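You operate a simulated robot arm through the tools that you are given. There is no shell and no other tool.

You run a simulated robot arm. Do the job below in one go: nothing can be reset, and whatever is moved stays where it is left.

JOB
Clear the faults that the screen names, then start the pump.
Fine: pull the emergency stop free, push the loose plug home, press Reset, then Start; bench switch, both dials and Run bench stay.

The check looks at the end state, three seconds after you hand in, the way a careful person would. Anything else that was tipped, shoved, dropped, spilled or broken makes it a failure.

ROBOT AND FRAMES
A 6-joint arm with a two-finger gripper, fixed in place. Base frame: the origin is on the floor under the middle of its stand, x ahead of it, y to its left, z up. Readings come in mm, rad, newtons and seconds.
It reaches about 1417 mm from its shoulder. Its first joint turns from -2.897 to 2.897 rad. Payload 3.43 kg.
Tool frame: the origin (TCP) lies between the finger pads and is the grasp point; the fingertips stand 20 mm ahead of it; z points along the fingers, y is the line along which they close. The gripper opens to 190 mm; its body begins 248 mm behind the TCP.
Orientation is that of the tool frame in the base frame, as a unit quaternion [x, y, z, w]. With the fingers straight down and closing along the base's y, the tool's x points along the base's -x, its y along +y and its z along -z.

CONTROLS
- The arm moves only by the tool arm_command. Its argument "increments" is one flat list of numbers, 7 for each row, row after row: the shift along the tool's x, y, z in mm, then the turn, a rotation vector about the tool's x, y, z in rad, then the finger opening in mm, from 0 to 190. In form: [dx, dy, dz, ax, ay, az, hand, dx, dy, dz, ax, ay, az, hand, ...]. A call has 1 to 20 rows; each row is the pose to reach, as a shift and turn from the pose commanded when the call began, along the tool's axes at that moment. Each row takes 0.2 s and may step no farther than 50 mm and 0.15 rad from the row before; otherwise, or with a gripper value out of range, the whole call is refused. Where a pose cannot be reached the arm comes as near as it can. A force on the tool above 90 N (or 10 N above the force at the start of the call, whichever is more), or a blocked arm, ends the call early, and 0.2 s more pass. The fingers move at their own pace (about 153 mm/s each) and stop on an object; they squeeze with about 36 N. The grip force told is the motor's: it shows also when the fingers shut on nothing. Time passes only in rows, and 0.2 s behind the last, so rows that repeat a pose let the fingers close. The reply holds the time, the measured pose of the TCP, the force on the tool along the base axes, the opening and the grip force, in the units named above and with some noise, with the torque about the TCP (base axes, N m) and any sound that the robot's microphone picked up, and new pictures: "pictures" is both (left out), scene, wrist or none.
- Cameras (640 x 400 px; columns grow to the right, rows downward): "scene" is fixed at [218.9, 648.5, 1641.5]; the picture's right is [-0.49, -0.87, 0.00], its down [-0.40, 0.23, -0.89] and it looks along [0.77, -0.43, -0.46] (base axes); focal length 276 px, centre (320, 200). "wrist" rides on the gripper at [70, -8, -288] in the tool frame; the picture's right is [0.12, 0.99, 0.00], its down [-0.96, 0.12, -0.25] and it looks along [-0.25, 0.03, 0.97] (tool axes); focal length 261 px, centre (320, 200). There is no depth. A picture from a camera that has moved, and an enlarged one, comes with that camera's place and axes in the base frame and with its lens.
- lift_body(by): moves the trunk up (or, below 0, down) by that many mm; the arm rides with it, the base frame stays. It gives what a move gives, with no picture.
- inspect(camera, box): a new picture of the part [left, top, right, bottom] of that camera's present view, enlarged. The clock stands still meanwhile.
- sign_off(): hands the job in; it is judged then, once.

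Places have to be worked out from the pictures, the camera data and where the tool is seen. Open the gripper and draw the arm clear of the work before you hand the job in, unless the task says otherwise.

The tools are called after "Call:" as a command line: name --argument value ..., lists and objects as JSON in quotes. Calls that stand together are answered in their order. arm_command: Moves the arm, as the interface text tells. Its arguments: {"type":"object","properties":{"increments":{"type":"array","items":{"type":"number"}},"pictures":{"type":"string","enum":["both","scene","wrist","none"]}},"required":["increments"]} The other tools are called the same way: lift_body (by) moves the trunk up or down; inspect (camera, box) takes an enlarged picture of a part of a camera's view; sign_off () hands the job in.

At the start:

```text
time_s: 0.0
ee_pos: [623.7, -30.6, 1572.5]
tool_rot: [0.0, 1.0, 0.001, 0.0]
contact_force: [-0.6, -0.5, 0.1]
wrist_torque: [0.02, 0.0, -0.02]
opening: 189.9
grip_force: 0.1
trunk travel left (down, up): [-375.0, 65.0]
```

scene: 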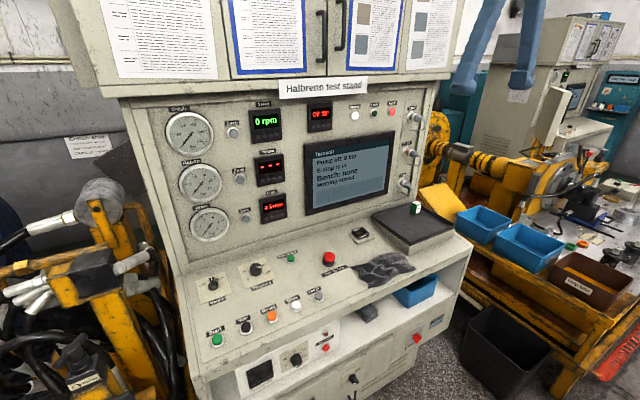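
wrist: 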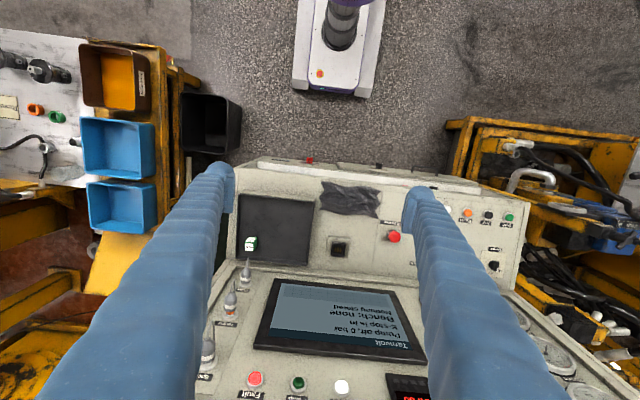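

I start by looking closely at the panel, the screen and the console to identify the parts.

Call:
inspect --camera "scene" --box '[300, 130, 400, 215]'

Call:
inspect --camera "scene" --box '[180, 230, 420, 380]'

Call:
inspect --camera "scene" --box '[330, 90, 450, 210]'

Call:
inspect --camera "scene" --box '[160, 90, 340, 230]'

Call:
inspect --camera "wrist" --box '[200, 150, 540, 400]'

```text
4.71 times, centred on (350, 172) of scene
camera zoom: at [218.9, 648.5, 1641.5], right [-0.49, -0.87, 0.0], down [-0.4, 0.23, -0.89], along [0.77, -0.43, -0.46], focal length 1301 px, centre (179, 329)
```

zoom: 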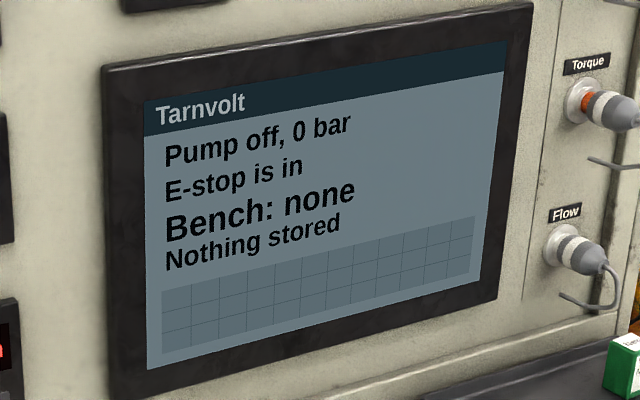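

```text
2.67 times, centred on (300, 305) of scene
camera zoom: at [218.9, 648.5, 1641.5], right [-0.49, -0.87, 0.0], down [-0.4, 0.23, -0.89], along [0.77, -0.43, -0.46], focal length 737 px, centre (373, -80)
```

zoom: 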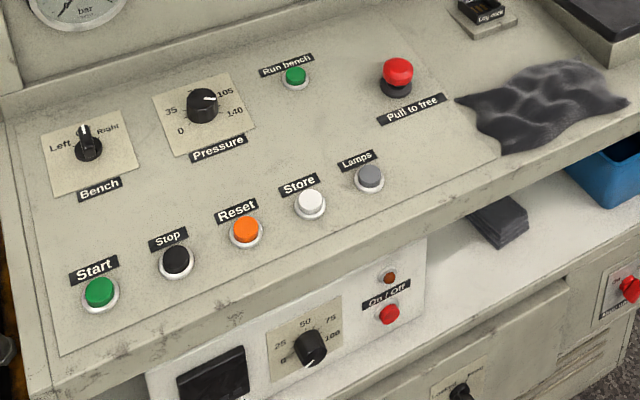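

```text
3.33 times, centred on (390, 150) of scene
camera zoom: at [218.9, 648.5, 1641.5], right [-0.49, -0.87, 0.0], down [-0.4, 0.23, -0.89], along [0.77, -0.43, -0.46], focal length 921 px, centre (87, 367)
```

zoom: 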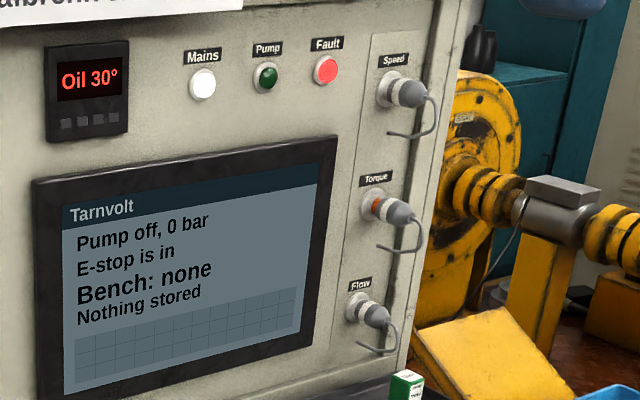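

```text
2.86 times, centred on (250, 160) of scene
camera zoom: at [218.9, 648.5, 1641.5], right [-0.49, -0.87, 0.0], down [-0.4, 0.23, -0.89], along [0.77, -0.43, -0.46], focal length 790 px, centre (520, 314)
```

zoom: 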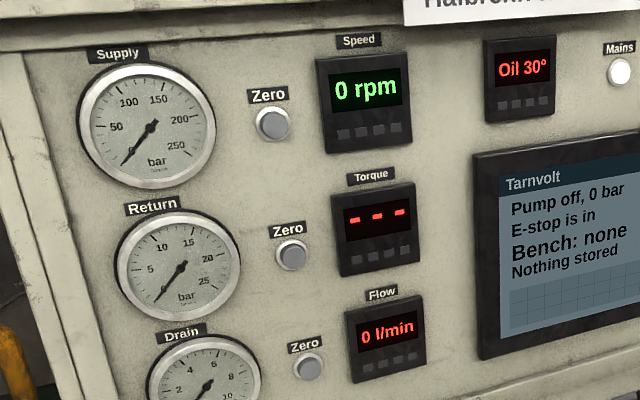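

```text
1.60 times, centred on (370, 275) of wrist
camera zoom: at [554.4, -40.6, 1859.4], right [-0.12, 0.99, 0.0], down [0.96, 0.12, 0.25], along [0.25, 0.03, -0.97], focal length 417 px, centre (240, 80)
```

zoom: 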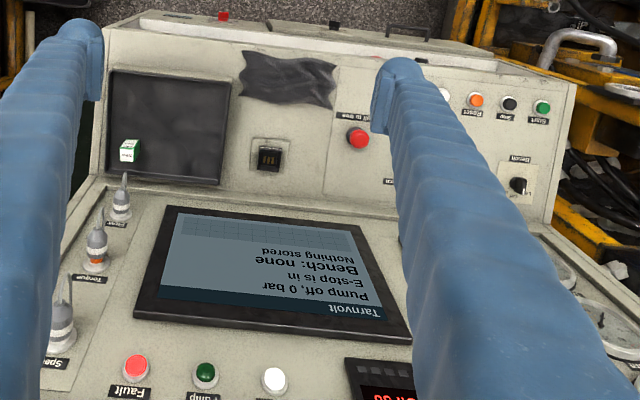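

The screen says the E‑stop is in, and the Torque plug shows an orange ring, so it is the loose one. From the two cameras I get E‑stop ≈ (869, 251, 1019), Reset ≈ (760, 504, 986), Start ≈ (763, 654, 984). First I move the hand above the E‑stop with room to spare.

Call:
arm_command --increments '[-20, 24, 27, 0, 0, 0, 170, -41, 47, 54, 0, 0, 0, 150, -61, 71, 81, 0, 0, 0, 130, -81, 94, 107, 0, 0, 0, 110, -102, 118, 134, 0, 0, 0, 100, -122, 141, 161, 0, 0, 0, 100, -142, 165, 188, 0, 0, 0, 100, -163, 188, 215, 0, 0, 0, 100, -183, 212, 242, 0, 0, 0, 100, -204, 235, 268, 0, 0, 0, 100, -224, 259, 295, 0, 0, 0, 100, -244, 282, 322, 0, 0, 0, 100, -244, 282, 322, 0, 0, 0, 100]' --pictures "both"

```text
time_s: 2.8
ee_pos: [865.6, 249.7, 1250.9]
tool_rot: [0.0, 1.0, 0.0, 0.001]
contact_force: [-0.4, 0.1, 0.8]
wrist_torque: [0.0, -0.08, -0.05]
opening: 99.9
grip_force: 0.1
trunk travel left (down, up): [-375.0, 65.0]
camera wrist: at [796.4, 241.3, 1539.3], right [-0.12, 0.99, 0.0], down [0.96, 0.12, 0.25], along [0.25, 0.03, -0.97], focal length 261 px, centre (320, 200)
```

scene: 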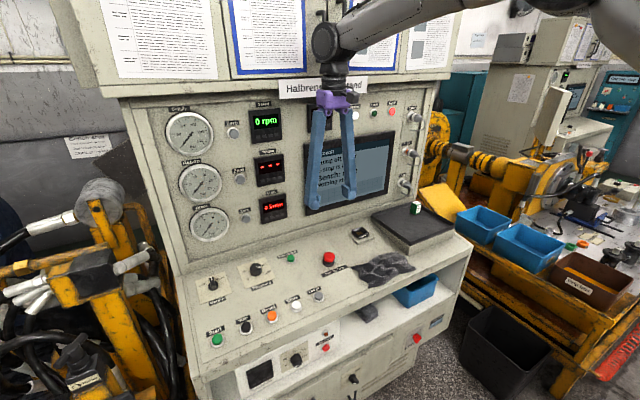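
wrist: 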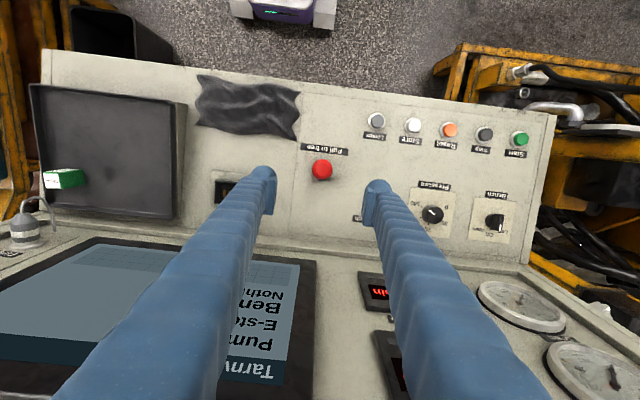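

The E‑stop lies between the fingers, ahead of the tips, at about (866, 251). I zoom in to gauge its size and height and the console's tilt.

Call:
inspect --camera "wrist" --box '[240, 100, 440, 225]'

Call:
inspect --camera "scene" --box '[280, 225, 380, 290]'

Call:
inspect --camera "scene" --box '[360, 80, 450, 210]'

Call:
inspect --camera "wrist" --box '[340, 90, 560, 260]'

```text
3.20 times, centred on (340, 162) of wrist
camera zoom: at [796.4, 241.3, 1539.3], right [-0.12, 0.99, 0.0], down [0.96, 0.12, 0.25], along [0.25, 0.03, -0.97], focal length 834 px, centre (256, 320)
```

zoom: 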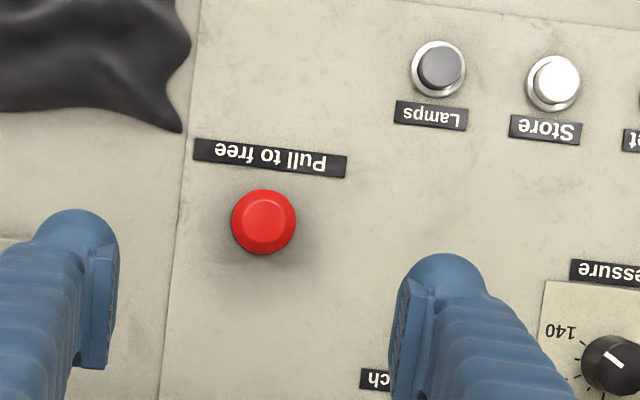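

```text
6.15 times, centred on (330, 258) of scene
camera zoom: at [218.9, 648.5, 1641.5], right [-0.49, -0.87, 0.0], down [-0.4, 0.23, -0.89], along [0.77, -0.43, -0.46], focal length 1701 px, centre (258, -154)
```

zoom: 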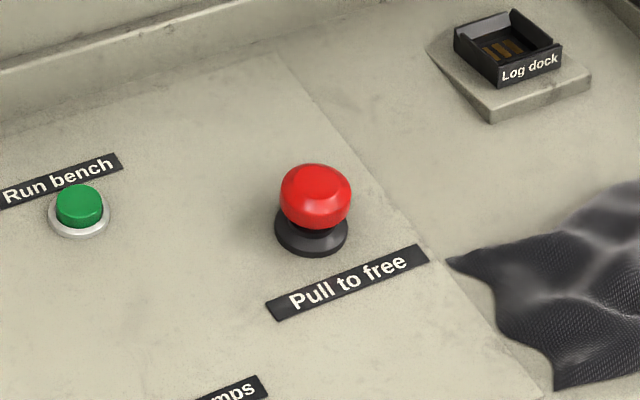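

```text
3.08 times, centred on (405, 145) of scene
camera zoom: at [218.9, 648.5, 1641.5], right [-0.49, -0.87, 0.0], down [-0.4, 0.23, -0.89], along [0.77, -0.43, -0.46], focal length 850 px, centre (58, 369)
```

zoom: 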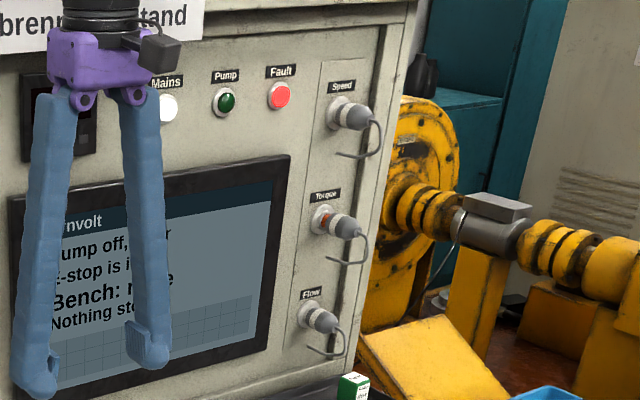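

```text
2.35 times, centred on (450, 175) of wrist
camera zoom: at [796.4, 241.3, 1539.3], right [-0.12, 0.99, 0.0], down [0.96, 0.12, 0.25], along [0.25, 0.03, -0.97], focal length 613 px, centre (14, 259)
```

zoom: 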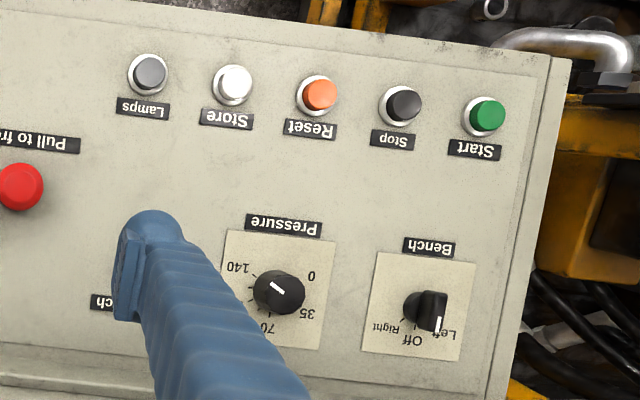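

The console rises about 10° toward the panel (surface z≈981 at x=794, ≈996 at x=882), and the cap is about 40 mm wide. I tilt the tool by 10° so it lines up with the button's axis and come to about 60 mm above the cap.

Call:
arm_command --increments '[2, 0.5, 35, 0, -0.04, 0, 90, 5, 0.6, 70, 0, -0.08, 0, 85, 7, 0.6, 105, 0, -0.12, 0, 80, 9, 0.6, 140, 0, -0.15, 0, 80, 11.4, 0.6, 167, 0, -0.175, 0, 80, 11.4, 0.6, 167, 0, -0.175, 0, 80]' --pictures "both"

Call:
inspect --camera "wrist" --box '[240, 100, 400, 225]'

Call:
inspect --camera "scene" --box '[280, 200, 390, 290]'

```text
time_s: 4.2
ee_pos: [857.4, 251.4, 1082.9]
tool_rot: [0.001, 0.996, 0.0, 0.087]
contact_force: [0.4, -0.5, 1.4]
wrist_torque: [0.04, 0.0, 0.03]
opening: 79.9
grip_force: 0.0
trunk travel left (down, up): [-375.0, 65.0]
camera wrist: at [738.5, 241.9, 1353.3], right [-0.12, 0.99, -0.02], down [0.9, 0.12, 0.41], along [0.41, 0.03, -0.91], focal length 261 px, centre (320, 200)
```

scene: 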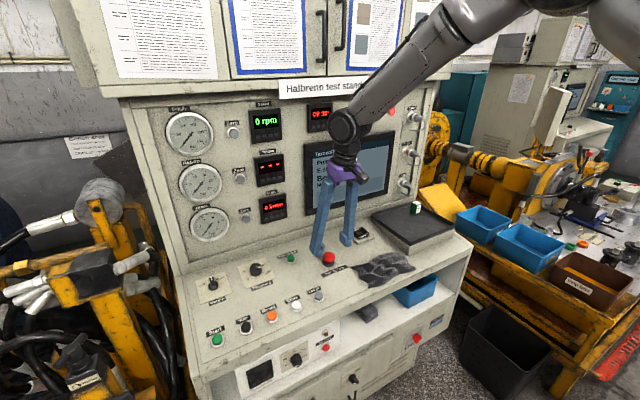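
wrist: 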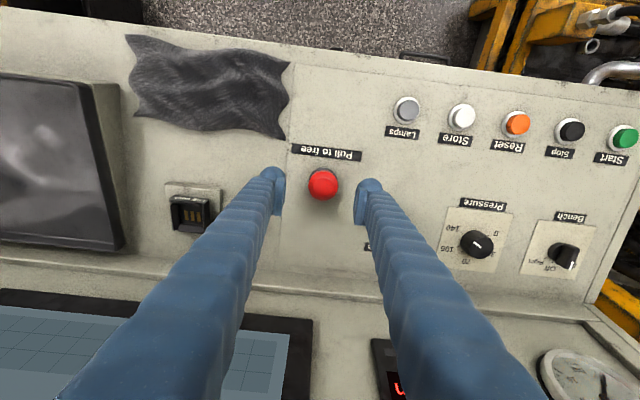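

```text
3.20 times, centred on (320, 162) of wrist
camera zoom: at [738.5, 241.9, 1353.3], right [-0.12, 0.99, -0.02], down [0.9, 0.12, 0.41], along [0.41, 0.03, -0.91], focal length 834 px, centre (320, 320)
```

zoom: 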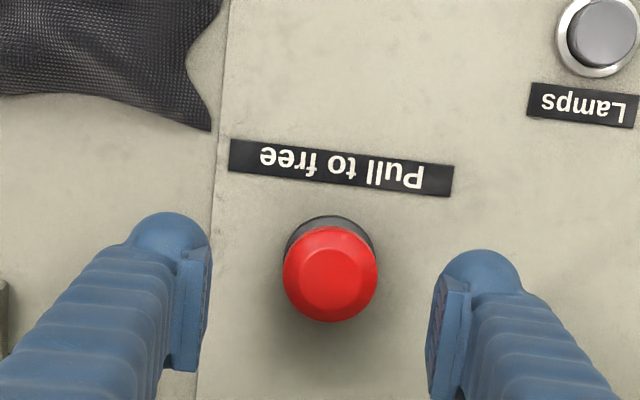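

```text
4.44 times, centred on (335, 245) of scene
camera zoom: at [218.9, 648.5, 1641.5], right [-0.49, -0.87, 0.0], down [-0.4, 0.23, -0.89], along [0.77, -0.43, -0.46], focal length 1228 px, centre (253, 0)
```

zoom: 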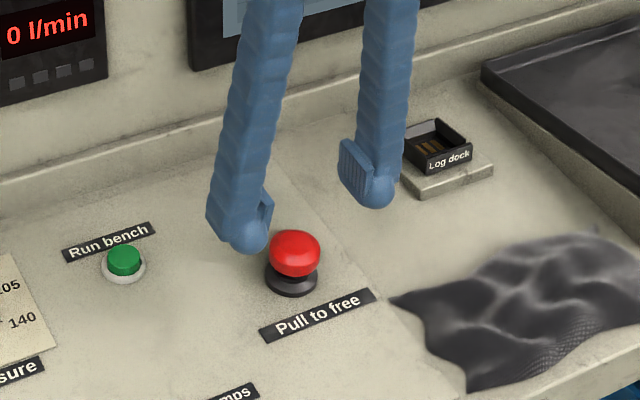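

The cap sits about 4–5 mm to +y of the finger mid-plane, otherwise aligned. I shift sideways and descend along the button axis to bracket the cap, fingers still open.

Call:
arm_command --increments '[0, 4.3, 5, 0, 0, 0, 80, 0, 4.3, 20, 0, 0, 0, 80, 0, 4.3, 35, 0, 0, 0, 80, 0, 4.3, 48, 0, 0, 0, 80, 0, 4.3, 59, 0, 0, 0, 80, 0, 4.3, 59, 0, 0, 0, 80]' --pictures "both"

Call:
inspect --camera "wrist" --box '[240, 100, 400, 225]'

Call:
inspect --camera "scene" --box '[280, 200, 390, 290]'

```text
time_s: 5.6
ee_pos: [865.8, 256.0, 1024.9]
tool_rot: [0.0, 0.996, 0.0, 0.087]
contact_force: [-0.2, 0.4, 0.2]
wrist_torque: [-0.03, -0.01, 0.0]
opening: 80.3
grip_force: 0.0
trunk travel left (down, up): [-375.0, 65.0]
camera wrist: at [748.6, 246.2, 1296.0], right [-0.12, 0.99, -0.02], down [0.9, 0.12, 0.41], along [0.41, 0.03, -0.91], focal length 261 px, centre (320, 200)
```

scene: 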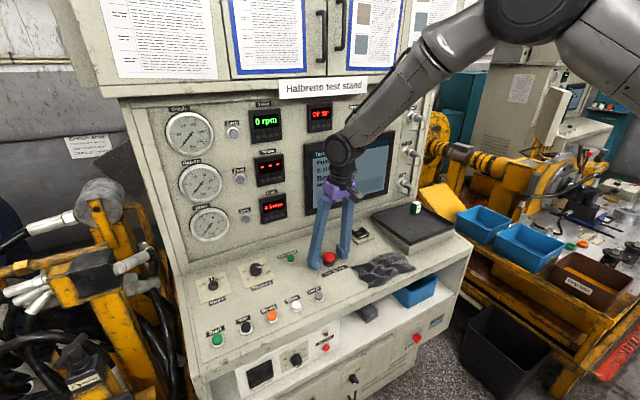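
wrist: 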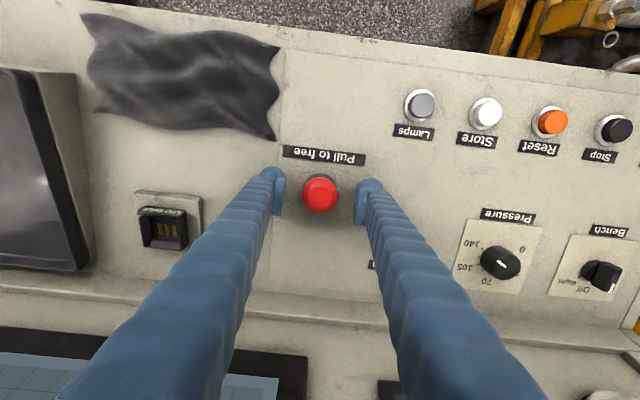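

```text
3.20 times, centred on (320, 162) of wrist
camera zoom: at [748.6, 246.2, 1296.0], right [-0.12, 0.99, -0.02], down [0.9, 0.12, 0.41], along [0.41, 0.03, -0.91], focal length 834 px, centre (320, 320)
```

zoom: 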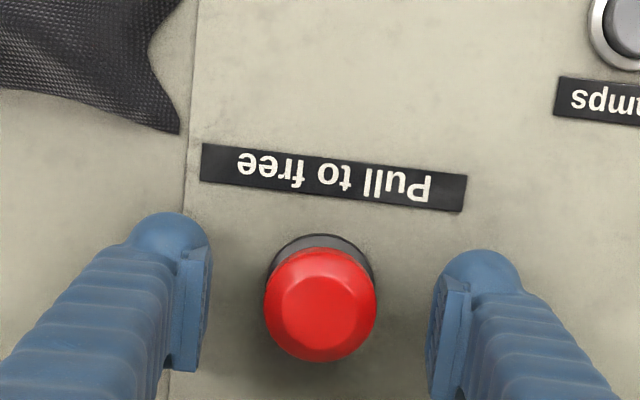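

```text
4.44 times, centred on (335, 245) of scene
camera zoom: at [218.9, 648.5, 1641.5], right [-0.49, -0.87, 0.0], down [-0.4, 0.23, -0.89], along [0.77, -0.43, -0.46], focal length 1228 px, centre (253, 0)
```

zoom: 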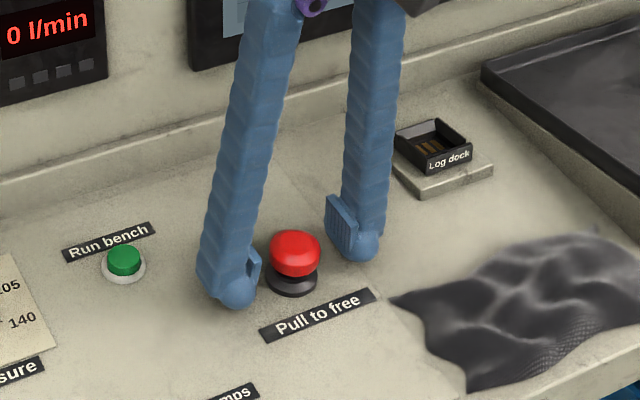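

The cap is now centred between the pads, its widest part about 4 mm ahead of the TCP. I back off 1.5 mm for tip clearance and close on it.

Call:
arm_command --increments '[0, 0, -1.5, 0, 0, 0, 60, 0, 0, -1.5, 0, 0, 0, 46, 0, 0, -1.5, 0, 0, 0, 30, 0, 0, -1.5, 0, 0, 0, 25, 0, 0, -1.5, 0, 0, 0, 25]' --pictures "both"

Call:
inspect --camera "wrist" --box '[240, 100, 400, 225]'

Call:
inspect --camera "scene" --box '[280, 200, 390, 290]'

```text
time_s: 6.8
ee_pos: [865.7, 253.8, 1025.6]
tool_rot: [0.0, 0.996, 0.0, 0.087]
contact_force: [0.3, -4.4, 1.5]
wrist_torque: [-0.01, 0.03, 0.01]
opening: 38.0
grip_force: 45.1
trunk travel left (down, up): [-375.0, 65.0]
camera wrist: at [748.2, 245.8, 1297.6], right [-0.12, 0.99, -0.02], down [0.9, 0.12, 0.41], along [0.41, 0.03, -0.91], focal length 261 px, centre (320, 200)
```

scene: 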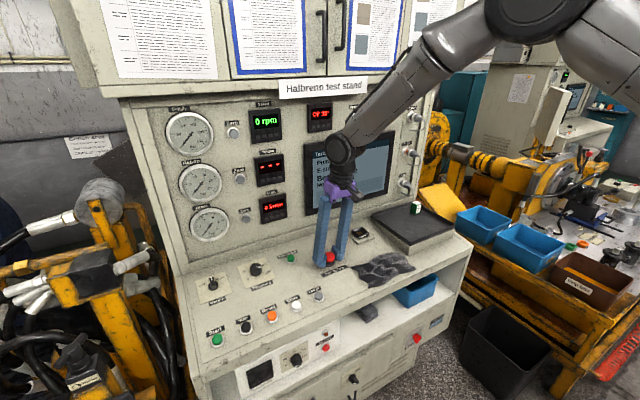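
wrist: 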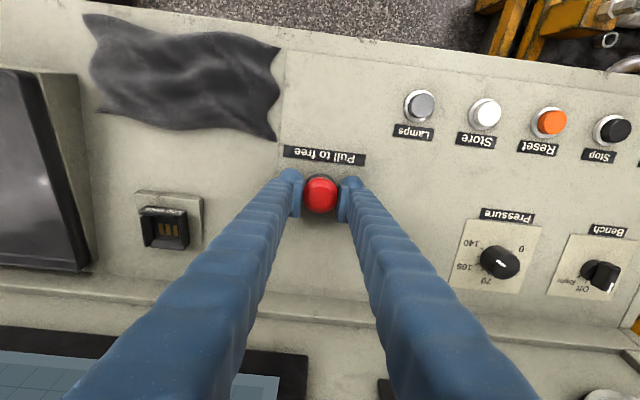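

```text
3.20 times, centred on (320, 162) of wrist
camera zoom: at [748.2, 245.8, 1297.6], right [-0.12, 0.99, -0.02], down [0.9, 0.12, 0.41], along [0.41, 0.03, -0.91], focal length 834 px, centre (320, 320)
```

zoom: 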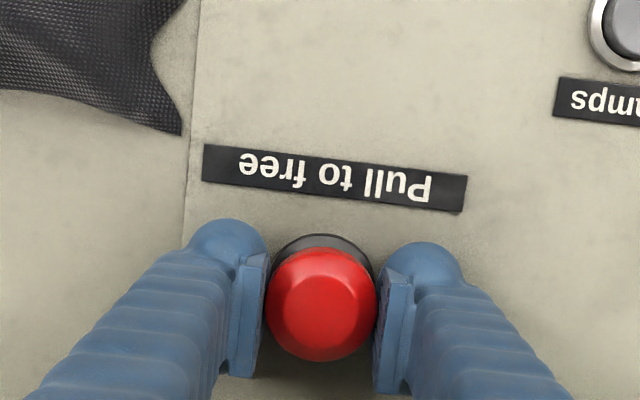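

```text
4.44 times, centred on (335, 245) of scene
camera zoom: at [218.9, 648.5, 1641.5], right [-0.49, -0.87, 0.0], down [-0.4, 0.23, -0.89], along [0.77, -0.43, -0.46], focal length 1228 px, centre (253, 0)
```

zoom: 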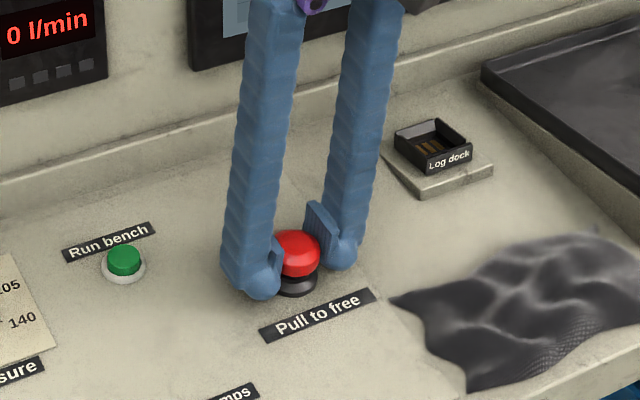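

Gripped (38 mm, 45 N) with little side load. Now I pull along the button axis, slowly.

Call:
arm_command --increments '[0, 0, -2, 0, 0, 0, 25, 0, 0, -4, 0, 0, 0, 25, 0, 0, -6, 0, 0, 0, 25, 0, 0, -8, 0, 0, 0, 25, 0, 0, -8, 0, 0, 0, 25]' --pictures "both"

Call:
inspect --camera "wrist" --box '[240, 100, 400, 225]'

Call:
inspect --camera "scene" --box '[280, 120, 400, 290]'

```text
time_s: 8.0
ee_pos: [865.1, 254.0, 1033.9]
tool_rot: [0.001, 0.996, 0.0, 0.087]
contact_force: [2.8, -4.6, 1.8]
wrist_torque: [-0.02, -0.04, 0.05]
opening: 38.2
grip_force: 44.7
trunk travel left (down, up): [-375.0, 65.0]
camera wrist: at [746.9, 245.7, 1305.4], right [-0.12, 0.99, -0.02], down [0.9, 0.12, 0.41], along [0.41, 0.03, -0.91], focal length 261 px, centre (320, 200)
```

scene: 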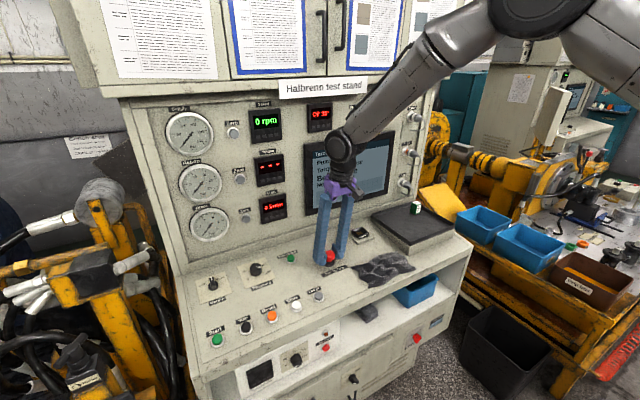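
wrist: 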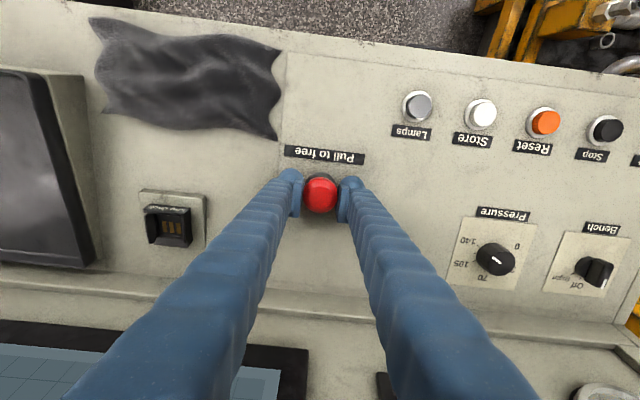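

```text
3.20 times, centred on (320, 162) of wrist
camera zoom: at [746.9, 245.7, 1305.4], right [-0.12, 0.99, -0.02], down [0.9, 0.12, 0.41], along [0.41, 0.03, -0.91], focal length 834 px, centre (320, 320)
```

zoom: 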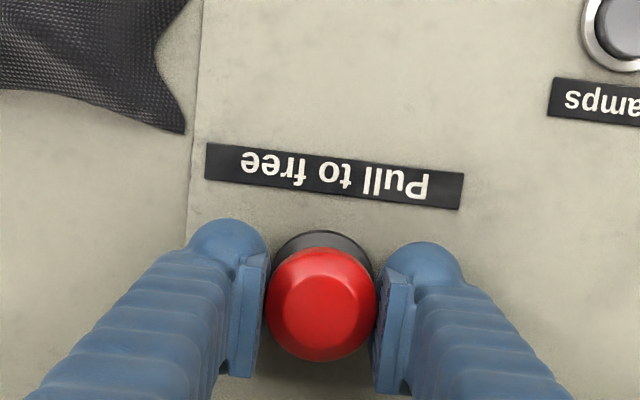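

```text
2.35 times, centred on (340, 205) of scene
camera zoom: at [218.9, 648.5, 1641.5], right [-0.49, -0.87, 0.0], down [-0.4, 0.23, -0.89], along [0.77, -0.43, -0.46], focal length 650 px, centre (273, 188)
```

zoom: 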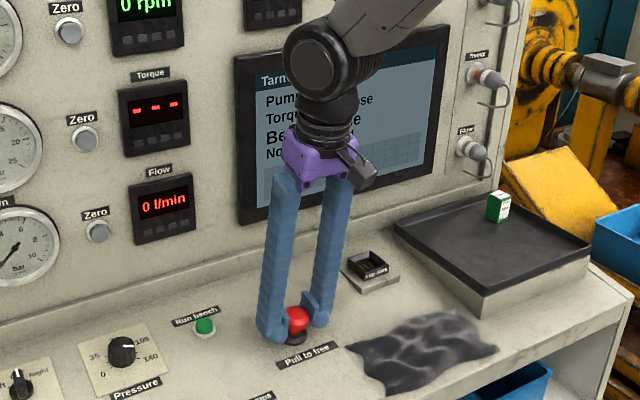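

The cap followed the hand by 8 mm and the screen's fault line has changed to "Torque … loose". I open the fingers and look whether the cap stays out.

Call:
arm_command --increments '[0, 0, 0, 0, 0, 0, 45, 0, 0, 0, 0, 0, 0, 60, 0, 0, 0, 0, 0, 0, 80, 0, 0, -20, 0, 0, 0, 80, 0, 0, -50, 0, 0, 0, 80, 0, 0, -90, 0, 0, 0, 80, 0, 0, -90, 0, 0, 0, 80]' --pictures "both"

Call:
inspect --camera "scene" --box '[290, 130, 400, 270]'

Call:
inspect --camera "wrist" --box '[240, 100, 400, 225]'

```text
time_s: 9.6
ee_pos: [850.0, 255.4, 1122.1]
tool_rot: [0.0, 0.996, 0.0, 0.086]
contact_force: [0.1, 1.3, -0.7]
wrist_torque: [0.0, 0.04, 0.01]
opening: 80.0
grip_force: 0.1
trunk travel left (down, up): [-375.0, 65.0]
camera wrist: at [732.6, 246.5, 1393.4], right [-0.12, 0.99, -0.02], down [0.91, 0.12, 0.41], along [0.41, 0.03, -0.91], focal length 261 px, centre (320, 200)
```

scene: 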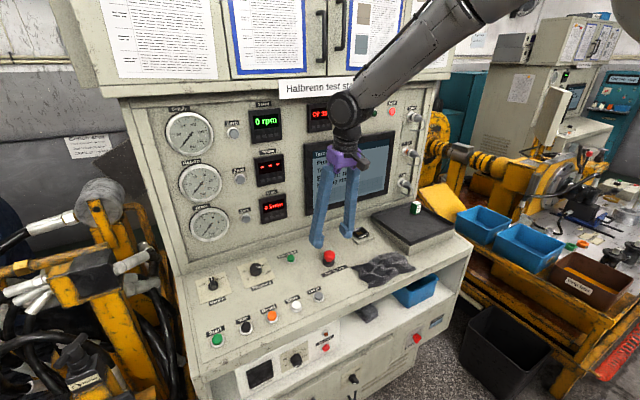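
wrist: 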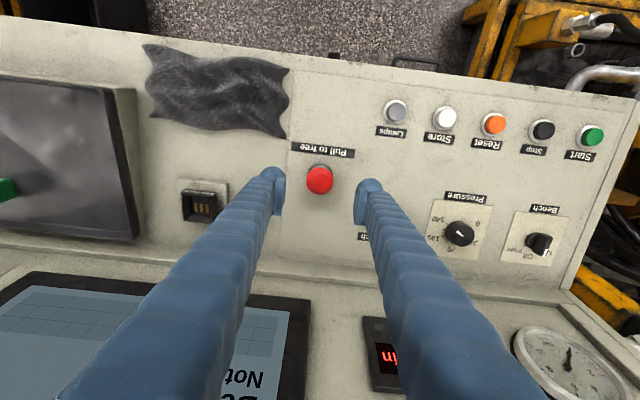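

```text
2.86 times, centred on (345, 200) of scene
camera zoom: at [218.9, 648.5, 1641.5], right [-0.49, -0.87, 0.0], down [-0.4, 0.23, -0.89], along [0.77, -0.43, -0.46], focal length 790 px, centre (249, 200)
```

zoom: 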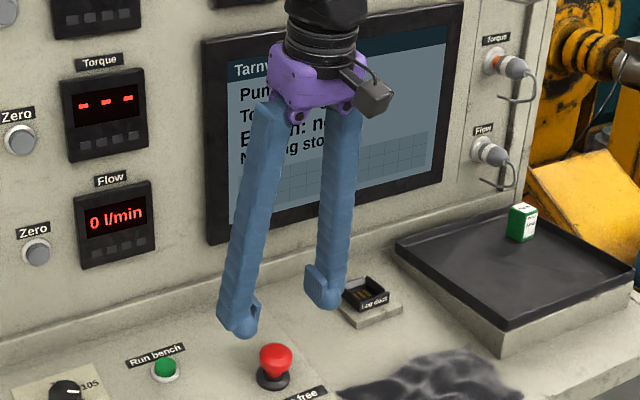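

```text
3.20 times, centred on (320, 162) of wrist
camera zoom: at [732.6, 246.5, 1393.4], right [-0.12, 0.99, -0.02], down [0.91, 0.12, 0.41], along [0.41, 0.03, -0.91], focal length 834 px, centre (320, 320)
```

zoom: 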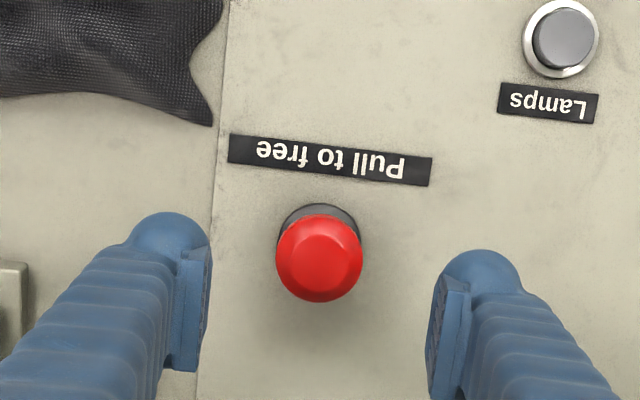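

The E‑stop stayed out and the screen now names Torque. Next I swing the hand round to point at the panel (+x), at a safe distance in front of the Torque plug near (1005, −203, 1300).

Call:
arm_command --increments '[-1.2, -20, -40, 0, -0.1163, 0, 80, -2.5, -58, -70, 0, -0.2326, 0, 80, -3.7, -98, -95, 0, -0.349, 0, 80, -4.9, -138, -115, 0, -0.465, 0, 80, -6.2, -180, -130, 0, -0.5815, 0, 80, -7.4, -222, -142, 0, -0.698, 0, 80, -8.6, -264, -154, 0, -0.814, 0, 80, -9.9, -306, -165, 0, -0.93, 0, 80, -11.1, -346, -176, 0, -1.047, 0, 80, -12.3, -386, -186, 0, -1.163, 0, 80, -13.6, -422, -194, 0, -1.28, 0, 80, -14.8, -455, -198.5, 0, -1.396, 0, 80, -14.8, -455, -198.5, 0, -1.396, 0, 80]' --pictures "both"

```text
time_s: 12.4
ee_pos: [831.4, -49.6, 1369.8]
tool_rot: [0.018, 0.725, -0.119, 0.678]
contact_force: [0.3, 0.4, 1.0]
wrist_torque: [-0.01, 0.0, -0.02]
opening: 80.4
grip_force: 0.0
out of reach, approached as far as the arm can: row 6, 7, 8, 9, 10, 11, 12, 13
trunk travel left (down, up): [-375.0, 65.0]
camera wrist: at [544.2, -11.1, 1316.8], right [0.18, 0.95, -0.27], down [-0.14, 0.29, 0.95], along [0.97, -0.13, 0.19], focal length 261 px, centre (320, 200)
```

scene: 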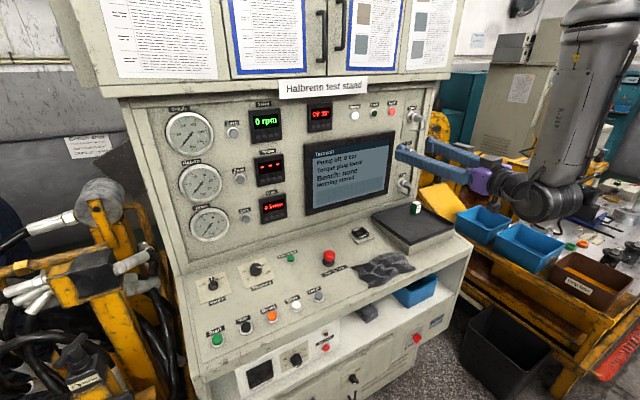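
wrist: 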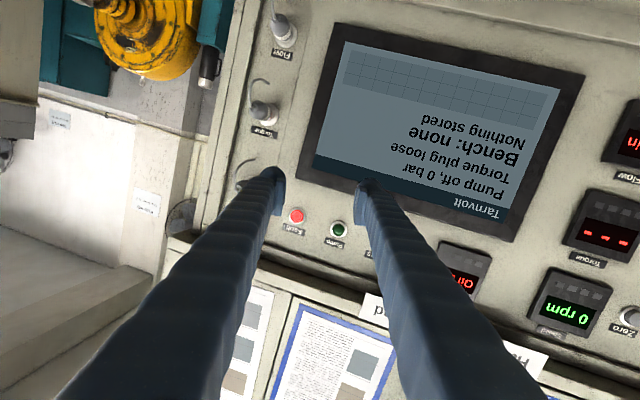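

The wrist view confirms "Torque plug loose", but the arm hit a limit and stopped at (831, −50, 1370) with some yaw. I look at the arm's shape and the plug from here before choosing another path.

Call:
inspect --camera "scene" --box '[380, 0, 640, 240]'

Call:
inspect --camera "wrist" --box '[200, 0, 320, 260]'

```text
1.67 times, centred on (510, 120) of scene
camera zoom: at [218.9, 648.5, 1641.5], right [-0.49, -0.87, 0.0], down [-0.4, 0.23, -0.89], along [0.77, -0.43, -0.46], focal length 461 px, centre (3, 333)
```

zoom: 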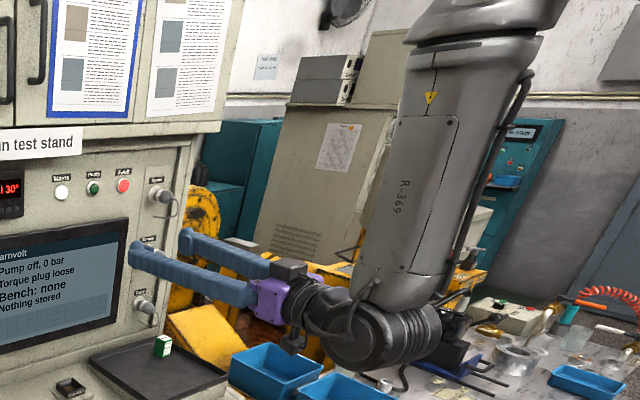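

```text
1.54 times, centred on (260, 130) of wrist
camera zoom: at [544.2, -11.1, 1316.8], right [0.18, 0.95, -0.27], down [-0.14, 0.29, 0.95], along [0.97, -0.13, 0.19], focal length 401 px, centre (412, 308)
```

zoom: 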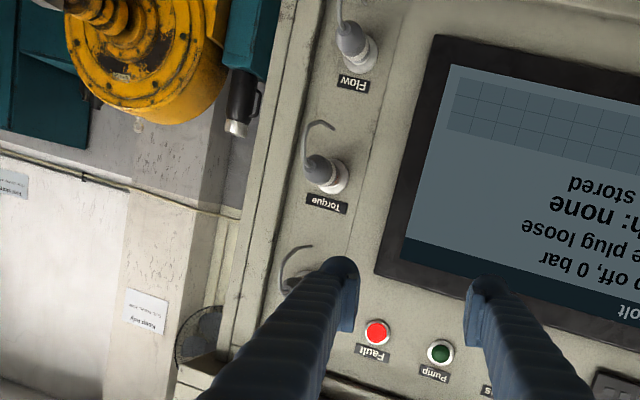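

The limit seems to come from being folded too close to the stand. I test by moving 50 mm forward along the tool, where the arm is more stretched, still well clear of the plug.

Call:
arm_command --increments '[0, 0, 15, 0, 0, 0, 80, 0, 0, 30, 0, 0, 0, 80, 0, 0, 50, 0, 0, 0, 80, 0, 0, 50, 0, 0, 0, 80]' --pictures "scene"

```text
time_s: 13.4
ee_pos: [880.3, -55.9, 1366.1]
tool_rot: [0.023, 0.726, -0.124, 0.676]
contact_force: [0.1, -0.6, -0.2]
wrist_torque: [0.0, 0.02, 0.0]
opening: 80.2
grip_force: 0.1
out of reach, approached as far as the arm can: row 3, 4
trunk travel left (down, up): [-375.0, 65.0]
```

scene: 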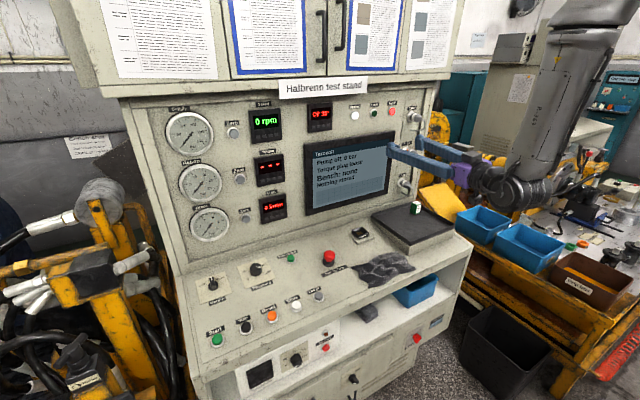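

The commanded pose follows the reached pose. I test a small pure sideways move (−y) to learn which direction is limited.

Call:
arm_command --increments '[3.3, -24.2, 5.3, 0, 0, 0, 80, 6.7, -48.4, 10.6, 0, 0, 0, 80, 6.7, -48.4, 10.6, 0, 0, 0, 80]' --pictures "none"

```text
time_s: 14.2
ee_pos: [881.3, -79.1, 1365.2]
tool_rot: [0.032, 0.725, -0.134, 0.674]
contact_force: [0.6, 0.8, 1.6]
wrist_torque: [0.0, 0.03, -0.02]
opening: 80.1
grip_force: 0.1
out of reach, approached as far as the arm can: row 1, 2, 3
trunk travel left (down, up): [-375.0, 65.0]
```

The last move was a pure turn of the first joint: a wrist joint is at its limit and blocks yaw back to +y. I test whether roll about the tool axis is free.

Call:
arm_command --increments '[0, 0, 0, 0, 0, -0.14, 80, 0, 0, 0, 0, 0, -0.28, 80, 0, 0, 0, 0, 0, -0.28, 80]' --pictures "none"

```text
time_s: 15.0
ee_pos: [880.7, -64.4, 1364.9]
tool_rot: [-0.076, 0.722, -0.221, 0.651]
contact_force: [0.2, 0.4, 0.3]
wrist_torque: [-0.01, 0.0, 0.04]
opening: 80.1
grip_force: 0.0
out of reach, approached as far as the arm can: row 1, 2, 3
trunk travel left (down, up): [-375.0, 65.0]
```

Readings fit a limit in the wrist for this roll, with the commanded pose staying ahead of the reached one. I ease back toward +y with the roll undone, to see what becomes exactly reachable.

Call:
arm_command --increments '[0, 40, 0, 0, 0, 0.1, 80, 0, 80, 0, 0, 0, 0.2, 80, 0, 120, 0, 0, 0, 0.28, 80, 0, 160, 0, 0, 0, 0.28, 80, 0, 200, 0, 0, 0, 0.28, 80, 0, 200, 0, 0, 0, 0.28, 80]' --pictures "none"

```text
time_s: 16.4
ee_pos: [912.9, 115.1, 1281.7]
tool_rot: [0.018, 0.726, -0.12, 0.677]
contact_force: [0.8, 0.6, -0.6]
wrist_torque: [-0.06, 0.01, -0.07]
opening: 80.2
grip_force: 0.0
trunk travel left (down, up): [-375.0, 65.0]
```

The commanded pose is the reached one after all, and at (913, 115, 1282) everything is within reach. Here I square the tool up to exactly +x and see whether that orientation is reachable.

Call:
arm_command --increments '[0, 0, -10, -0.098, -0.035, 0.0725, 80, 0, 0, -20, -0.196, -0.07, 0.145, 80, 0, 0, -20, -0.196, -0.07, 0.145, 80]' --pictures "scene"

```text
time_s: 17.2
ee_pos: [929.4, 132.4, 1312.4]
tool_rot: [-0.042, 0.715, -0.047, 0.697]
contact_force: [0.1, 0.7, 0.1]
wrist_torque: [-0.02, 0.02, -0.2]
opening: 79.8
grip_force: 0.1
out of reach, approached as far as the arm can: row 1, 2, 3
trunk travel left (down, up): [-375.0, 65.0]
```

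scene: 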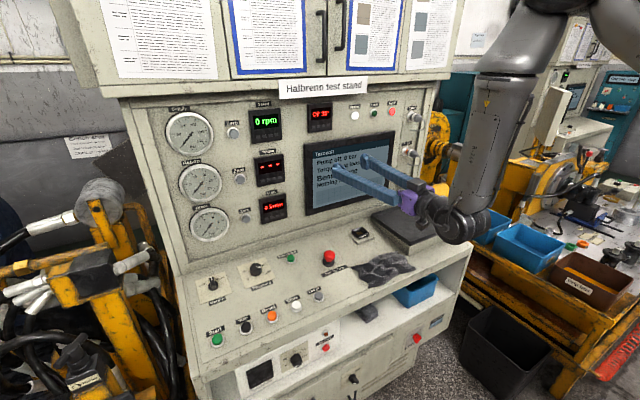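

The behaviour fits a wrist that flipped while passing the straight-wrist position and is now near its roll limits. I go back to the fingers-down pose near (820, 255, 1250) by the reverse way so the wrist unwinds.

Call:
arm_command --increments '[4.1, 10.7, -9.1, -0.0087, 0.1286, 0.0078, 80, 8.2, 21.5, -18.1, -0.0173, 0.2572, 0.0155, 80, 12.4, 32.2, -27.2, -0.026, 0.3858, 0.0233, 80, 16.5, 43, -36.3, -0.0347, 0.5143, 0.031, 80, 20.6, 53.7, -45.3, -0.0433, 0.6429, 0.0388, 80, 24.7, 64.5, -54.4, -0.052, 0.7715, 0.0465, 80, 28.8, 75.2, -63.5, -0.0607, 0.9, 0.0543, 80, 32.9, 85.9, -72.5, -0.0693, 1.0287, 0.062, 80, 37, 96.7, -81.6, -0.078, 1.1573, 0.0698, 80, 41.2, 107.4, -90.7, -0.0867, 1.2858, 0.0775, 80, 45.3, 118.2, -99.7, -0.0953, 1.4144, 0.0853, 80, 49.4, 128.9, -108.8, -0.104, 1.543, 0.093, 80, 49.4, 128.9, -108.8, -0.104, 1.543, 0.093, 80]' --pictures "scene"

```text
time_s: 20.0
ee_pos: [819.1, 252.4, 1252.9]
tool_rot: [0.001, 1.0, 0.001, 0.001]
contact_force: [-1.2, 0.1, 0.1]
wrist_torque: [-0.01, -0.09, -0.01]
opening: 80.3
grip_force: 0.1
out of reach, approached as far as the arm can: row 7
trunk travel left (down, up): [-375.0, 65.0]
```

scene: 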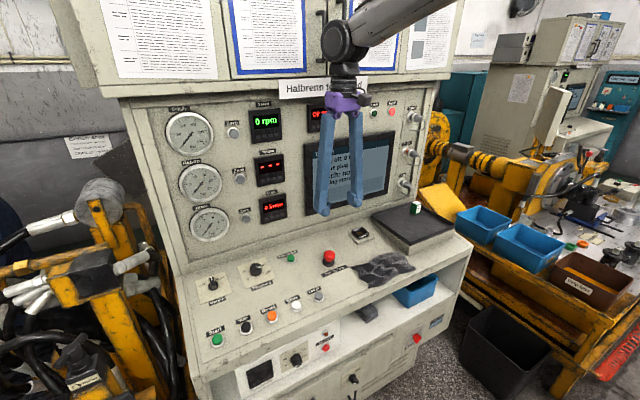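

The wrist unwound cleanly: fingers down at (819, 252, 1253). Now I move fingers-down over to (560, −200, 1200), in front of the console, so that the wrist can swing round the favourable side from there.

Call:
arm_command --increments '[21.6, -37.7, 4.4, 0, 0, 0, 80, 43.2, -75.3, 8.8, 0, 0, 0, 80, 64.8, -113, 13.3, 0, 0, 0, 80, 86.3, -150.7, 17.7, 0, 0, 0, 80, 107.9, -188.3, 22.1, 0, 0, 0, 80, 129.5, -226, 26.5, 0, 0, 0, 80, 151.1, -263.7, 30.9, 0, 0, 0, 80, 172.7, -301.3, 35.3, 0, 0, 0, 80, 194.3, -339, 39.8, 0, 0, 0, 80, 215.8, -376.7, 44.2, 0, 0, 0, 80, 237.4, -414.3, 48.6, 0, 0, 0, 80, 259, -452, 53, 0, 0, 0, 80, 259, -452, 53, 0, 0, 0, 80]' --pictures "scene"

```text
time_s: 22.8
ee_pos: [559.8, -200.8, 1194.8]
tool_rot: [0.001, 1.0, 0.0, -0.001]
contact_force: [-0.4, 0.7, 0.5]
wrist_torque: [0.01, 0.05, 0.0]
opening: 80.0
grip_force: 0.1
trunk travel left (down, up): [-375.0, 65.0]
```

scene: 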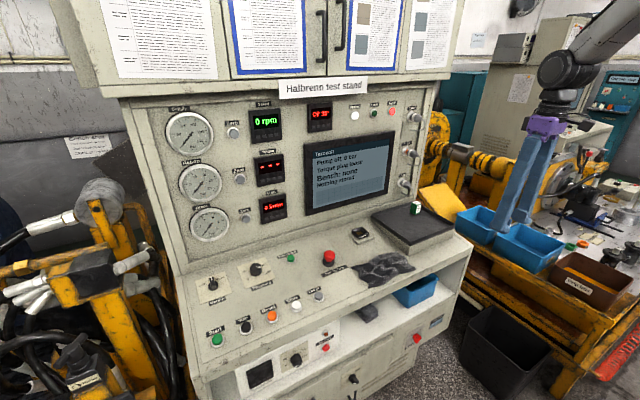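

No limits hit. Now I swing the tool about the forearm-like axis (45° forward-down) through the +y side, first half (90°), with the wrist point roughly fixed.

Call:
arm_command --increments '[-1.8, 35.2, -1.8, -0.101, 0, 0.101, 80, -7.1, 69.7, -7.1, -0.2019, 0, 0.2019, 80, -15.8, 102.8, -15.8, -0.3029, 0, 0.3029, 80, -27.8, 133.8, -27.8, -0.4039, 0, 0.4039, 80, -42.7, 162.1, -42.7, -0.5049, 0, 0.5049, 80, -60.4, 187, -60.4, -0.6058, 0, 0.6058, 80, -80.4, 208.2, -80.4, -0.7068, 0, 0.7068, 80, -102.3, 225.1, -102.3, -0.8078, 0, 0.8078, 80, -125.7, 237.5, -125.7, -0.9088, 0, 0.9088, 80, -150.1, 245, -150.1, -1.0097, 0, 1.0097, 80, -175, 247.5, -175, -1.1107, 0, 1.1107, 80, -175, 247.5, -175, -1.1107, 0, 1.1107, 80]' --pictures "scene"

```text
time_s: 25.4
ee_pos: [736.6, 45.6, 1371.9]
tool_rot: [0.502, 0.705, 0.501, 0.001]
contact_force: [0.2, -0.6, -0.2]
wrist_torque: [-0.01, 0.01, 0.01]
opening: 80.0
grip_force: 0.2
trunk travel left (down, up): [-375.0, 65.0]
```

scene: 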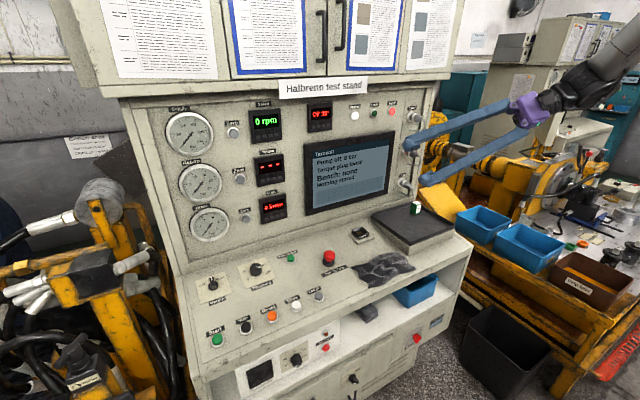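

First half went without any limit. Now the second half of the swing, ending with the tool pointing at the panel at about (880, −200, 1447).

Call:
arm_command --increments '[-5, 26.9, 1.4, -0.101, 0, 0.101, 80, -13.5, 53, -0.7, -0.2019, 0, 0.2019, 80, -25.4, 77.7, -6.3, -0.3029, 0, 0.3029, 80, -40.5, 100.4, -15.1, -0.4039, 0, 0.4039, 80, -58.6, 120.3, -26.8, -0.5049, 0, 0.5049, 80, -79.5, 136.9, -41.3, -0.6058, 0, 0.6058, 80, -102.7, 149.7, -58.1, -0.7068, 0, 0.7068, 80, -127.8, 158.3, -76.8, -0.8078, 0, 0.8078, 80, -154.3, 162.3, -97.1, -0.9088, 0, 0.9088, 80, -181.9, 161.5, -118.3, -1.0097, 0, 1.0097, 80, -210, 155.6, -140, -1.1107, 0, 1.1107, 80, -210, 155.6, -140, -1.1107, 0, 1.1107, 80]' --pictures "both"

```text
time_s: 28.0
ee_pos: [879.6, -201.6, 1446.4]
tool_rot: [0.707, -0.002, 0.707, 0.0]
contact_force: [1.2, 0.3, -0.3]
wrist_torque: [-0.04, 0.03, 0.02]
opening: 80.0
grip_force: 0.0
trunk travel left (down, up): [-375.0, 65.0]
camera wrist: at [594.1, -192.5, 1516.4], right [0.0, -0.99, 0.12], down [-0.25, -0.11, -0.96], along [0.97, -0.03, -0.25], focal length 261 px, centre (320, 200)
```

scene: 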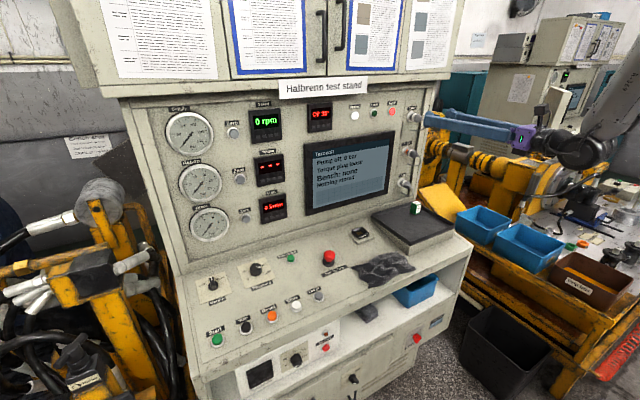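
wrist: 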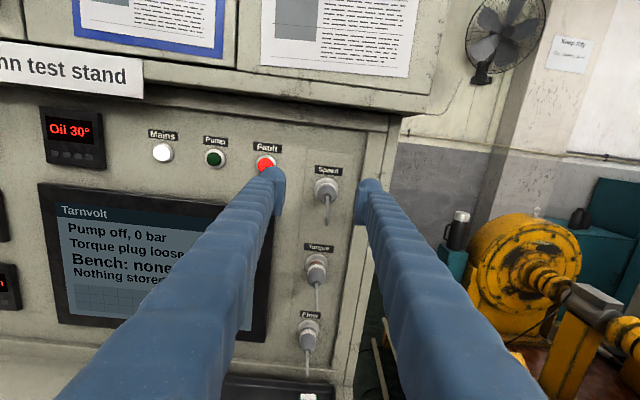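

Now the hand points at the panel, camera on top, no limits hit. I zoom in on the plugs to measure the Torque plug's place and shape.

Call:
inspect --camera "wrist" --box '[270, 150, 370, 390]'

Call:
inspect --camera "wrist" --box '[290, 230, 350, 320]'

Call:
inspect --camera "scene" --box '[385, 130, 435, 200]'

Call:
inspect --camera "scene" --box '[380, 90, 440, 210]'

```text
1.67 times, centred on (320, 270) of wrist
camera zoom: at [594.1, -192.5, 1516.4], right [0.0, -0.99, 0.12], down [-0.25, -0.11, -0.96], along [0.97, -0.03, -0.25], focal length 434 px, centre (320, 83)
```

zoom: 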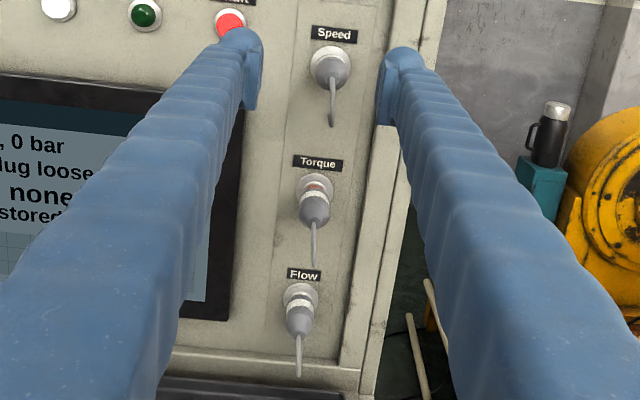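

```text
4.44 times, centred on (320, 275) of wrist
camera zoom: at [594.1, -192.5, 1516.4], right [0.0, -0.99, 0.12], down [-0.25, -0.11, -0.96], along [0.97, -0.03, -0.25], focal length 1158 px, centre (320, -133)
```

zoom: 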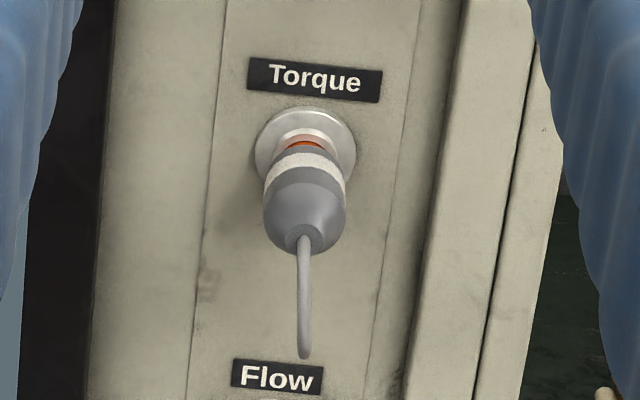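

```text
5.71 times, centred on (410, 165) of scene
camera zoom: at [218.9, 648.5, 1641.5], right [-0.49, -0.87, 0.0], down [-0.4, 0.23, -0.89], along [0.77, -0.43, -0.46], focal length 1579 px, centre (-194, 400)
```

zoom: 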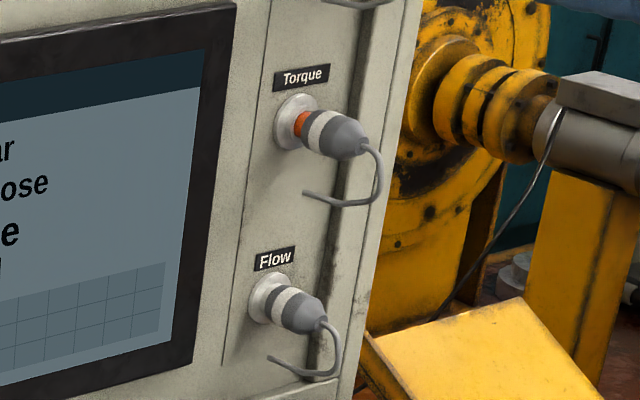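

```text
3.33 times, centred on (410, 150) of scene
camera zoom: at [218.9, 648.5, 1641.5], right [-0.49, -0.87, 0.0], down [-0.4, 0.23, -0.89], along [0.77, -0.43, -0.46], focal length 921 px, centre (20, 367)
```

zoom: 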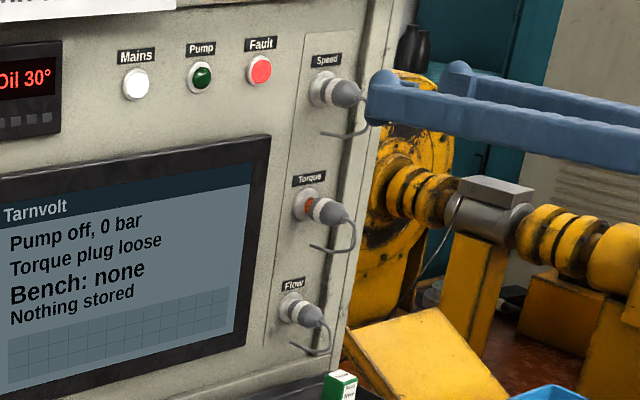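

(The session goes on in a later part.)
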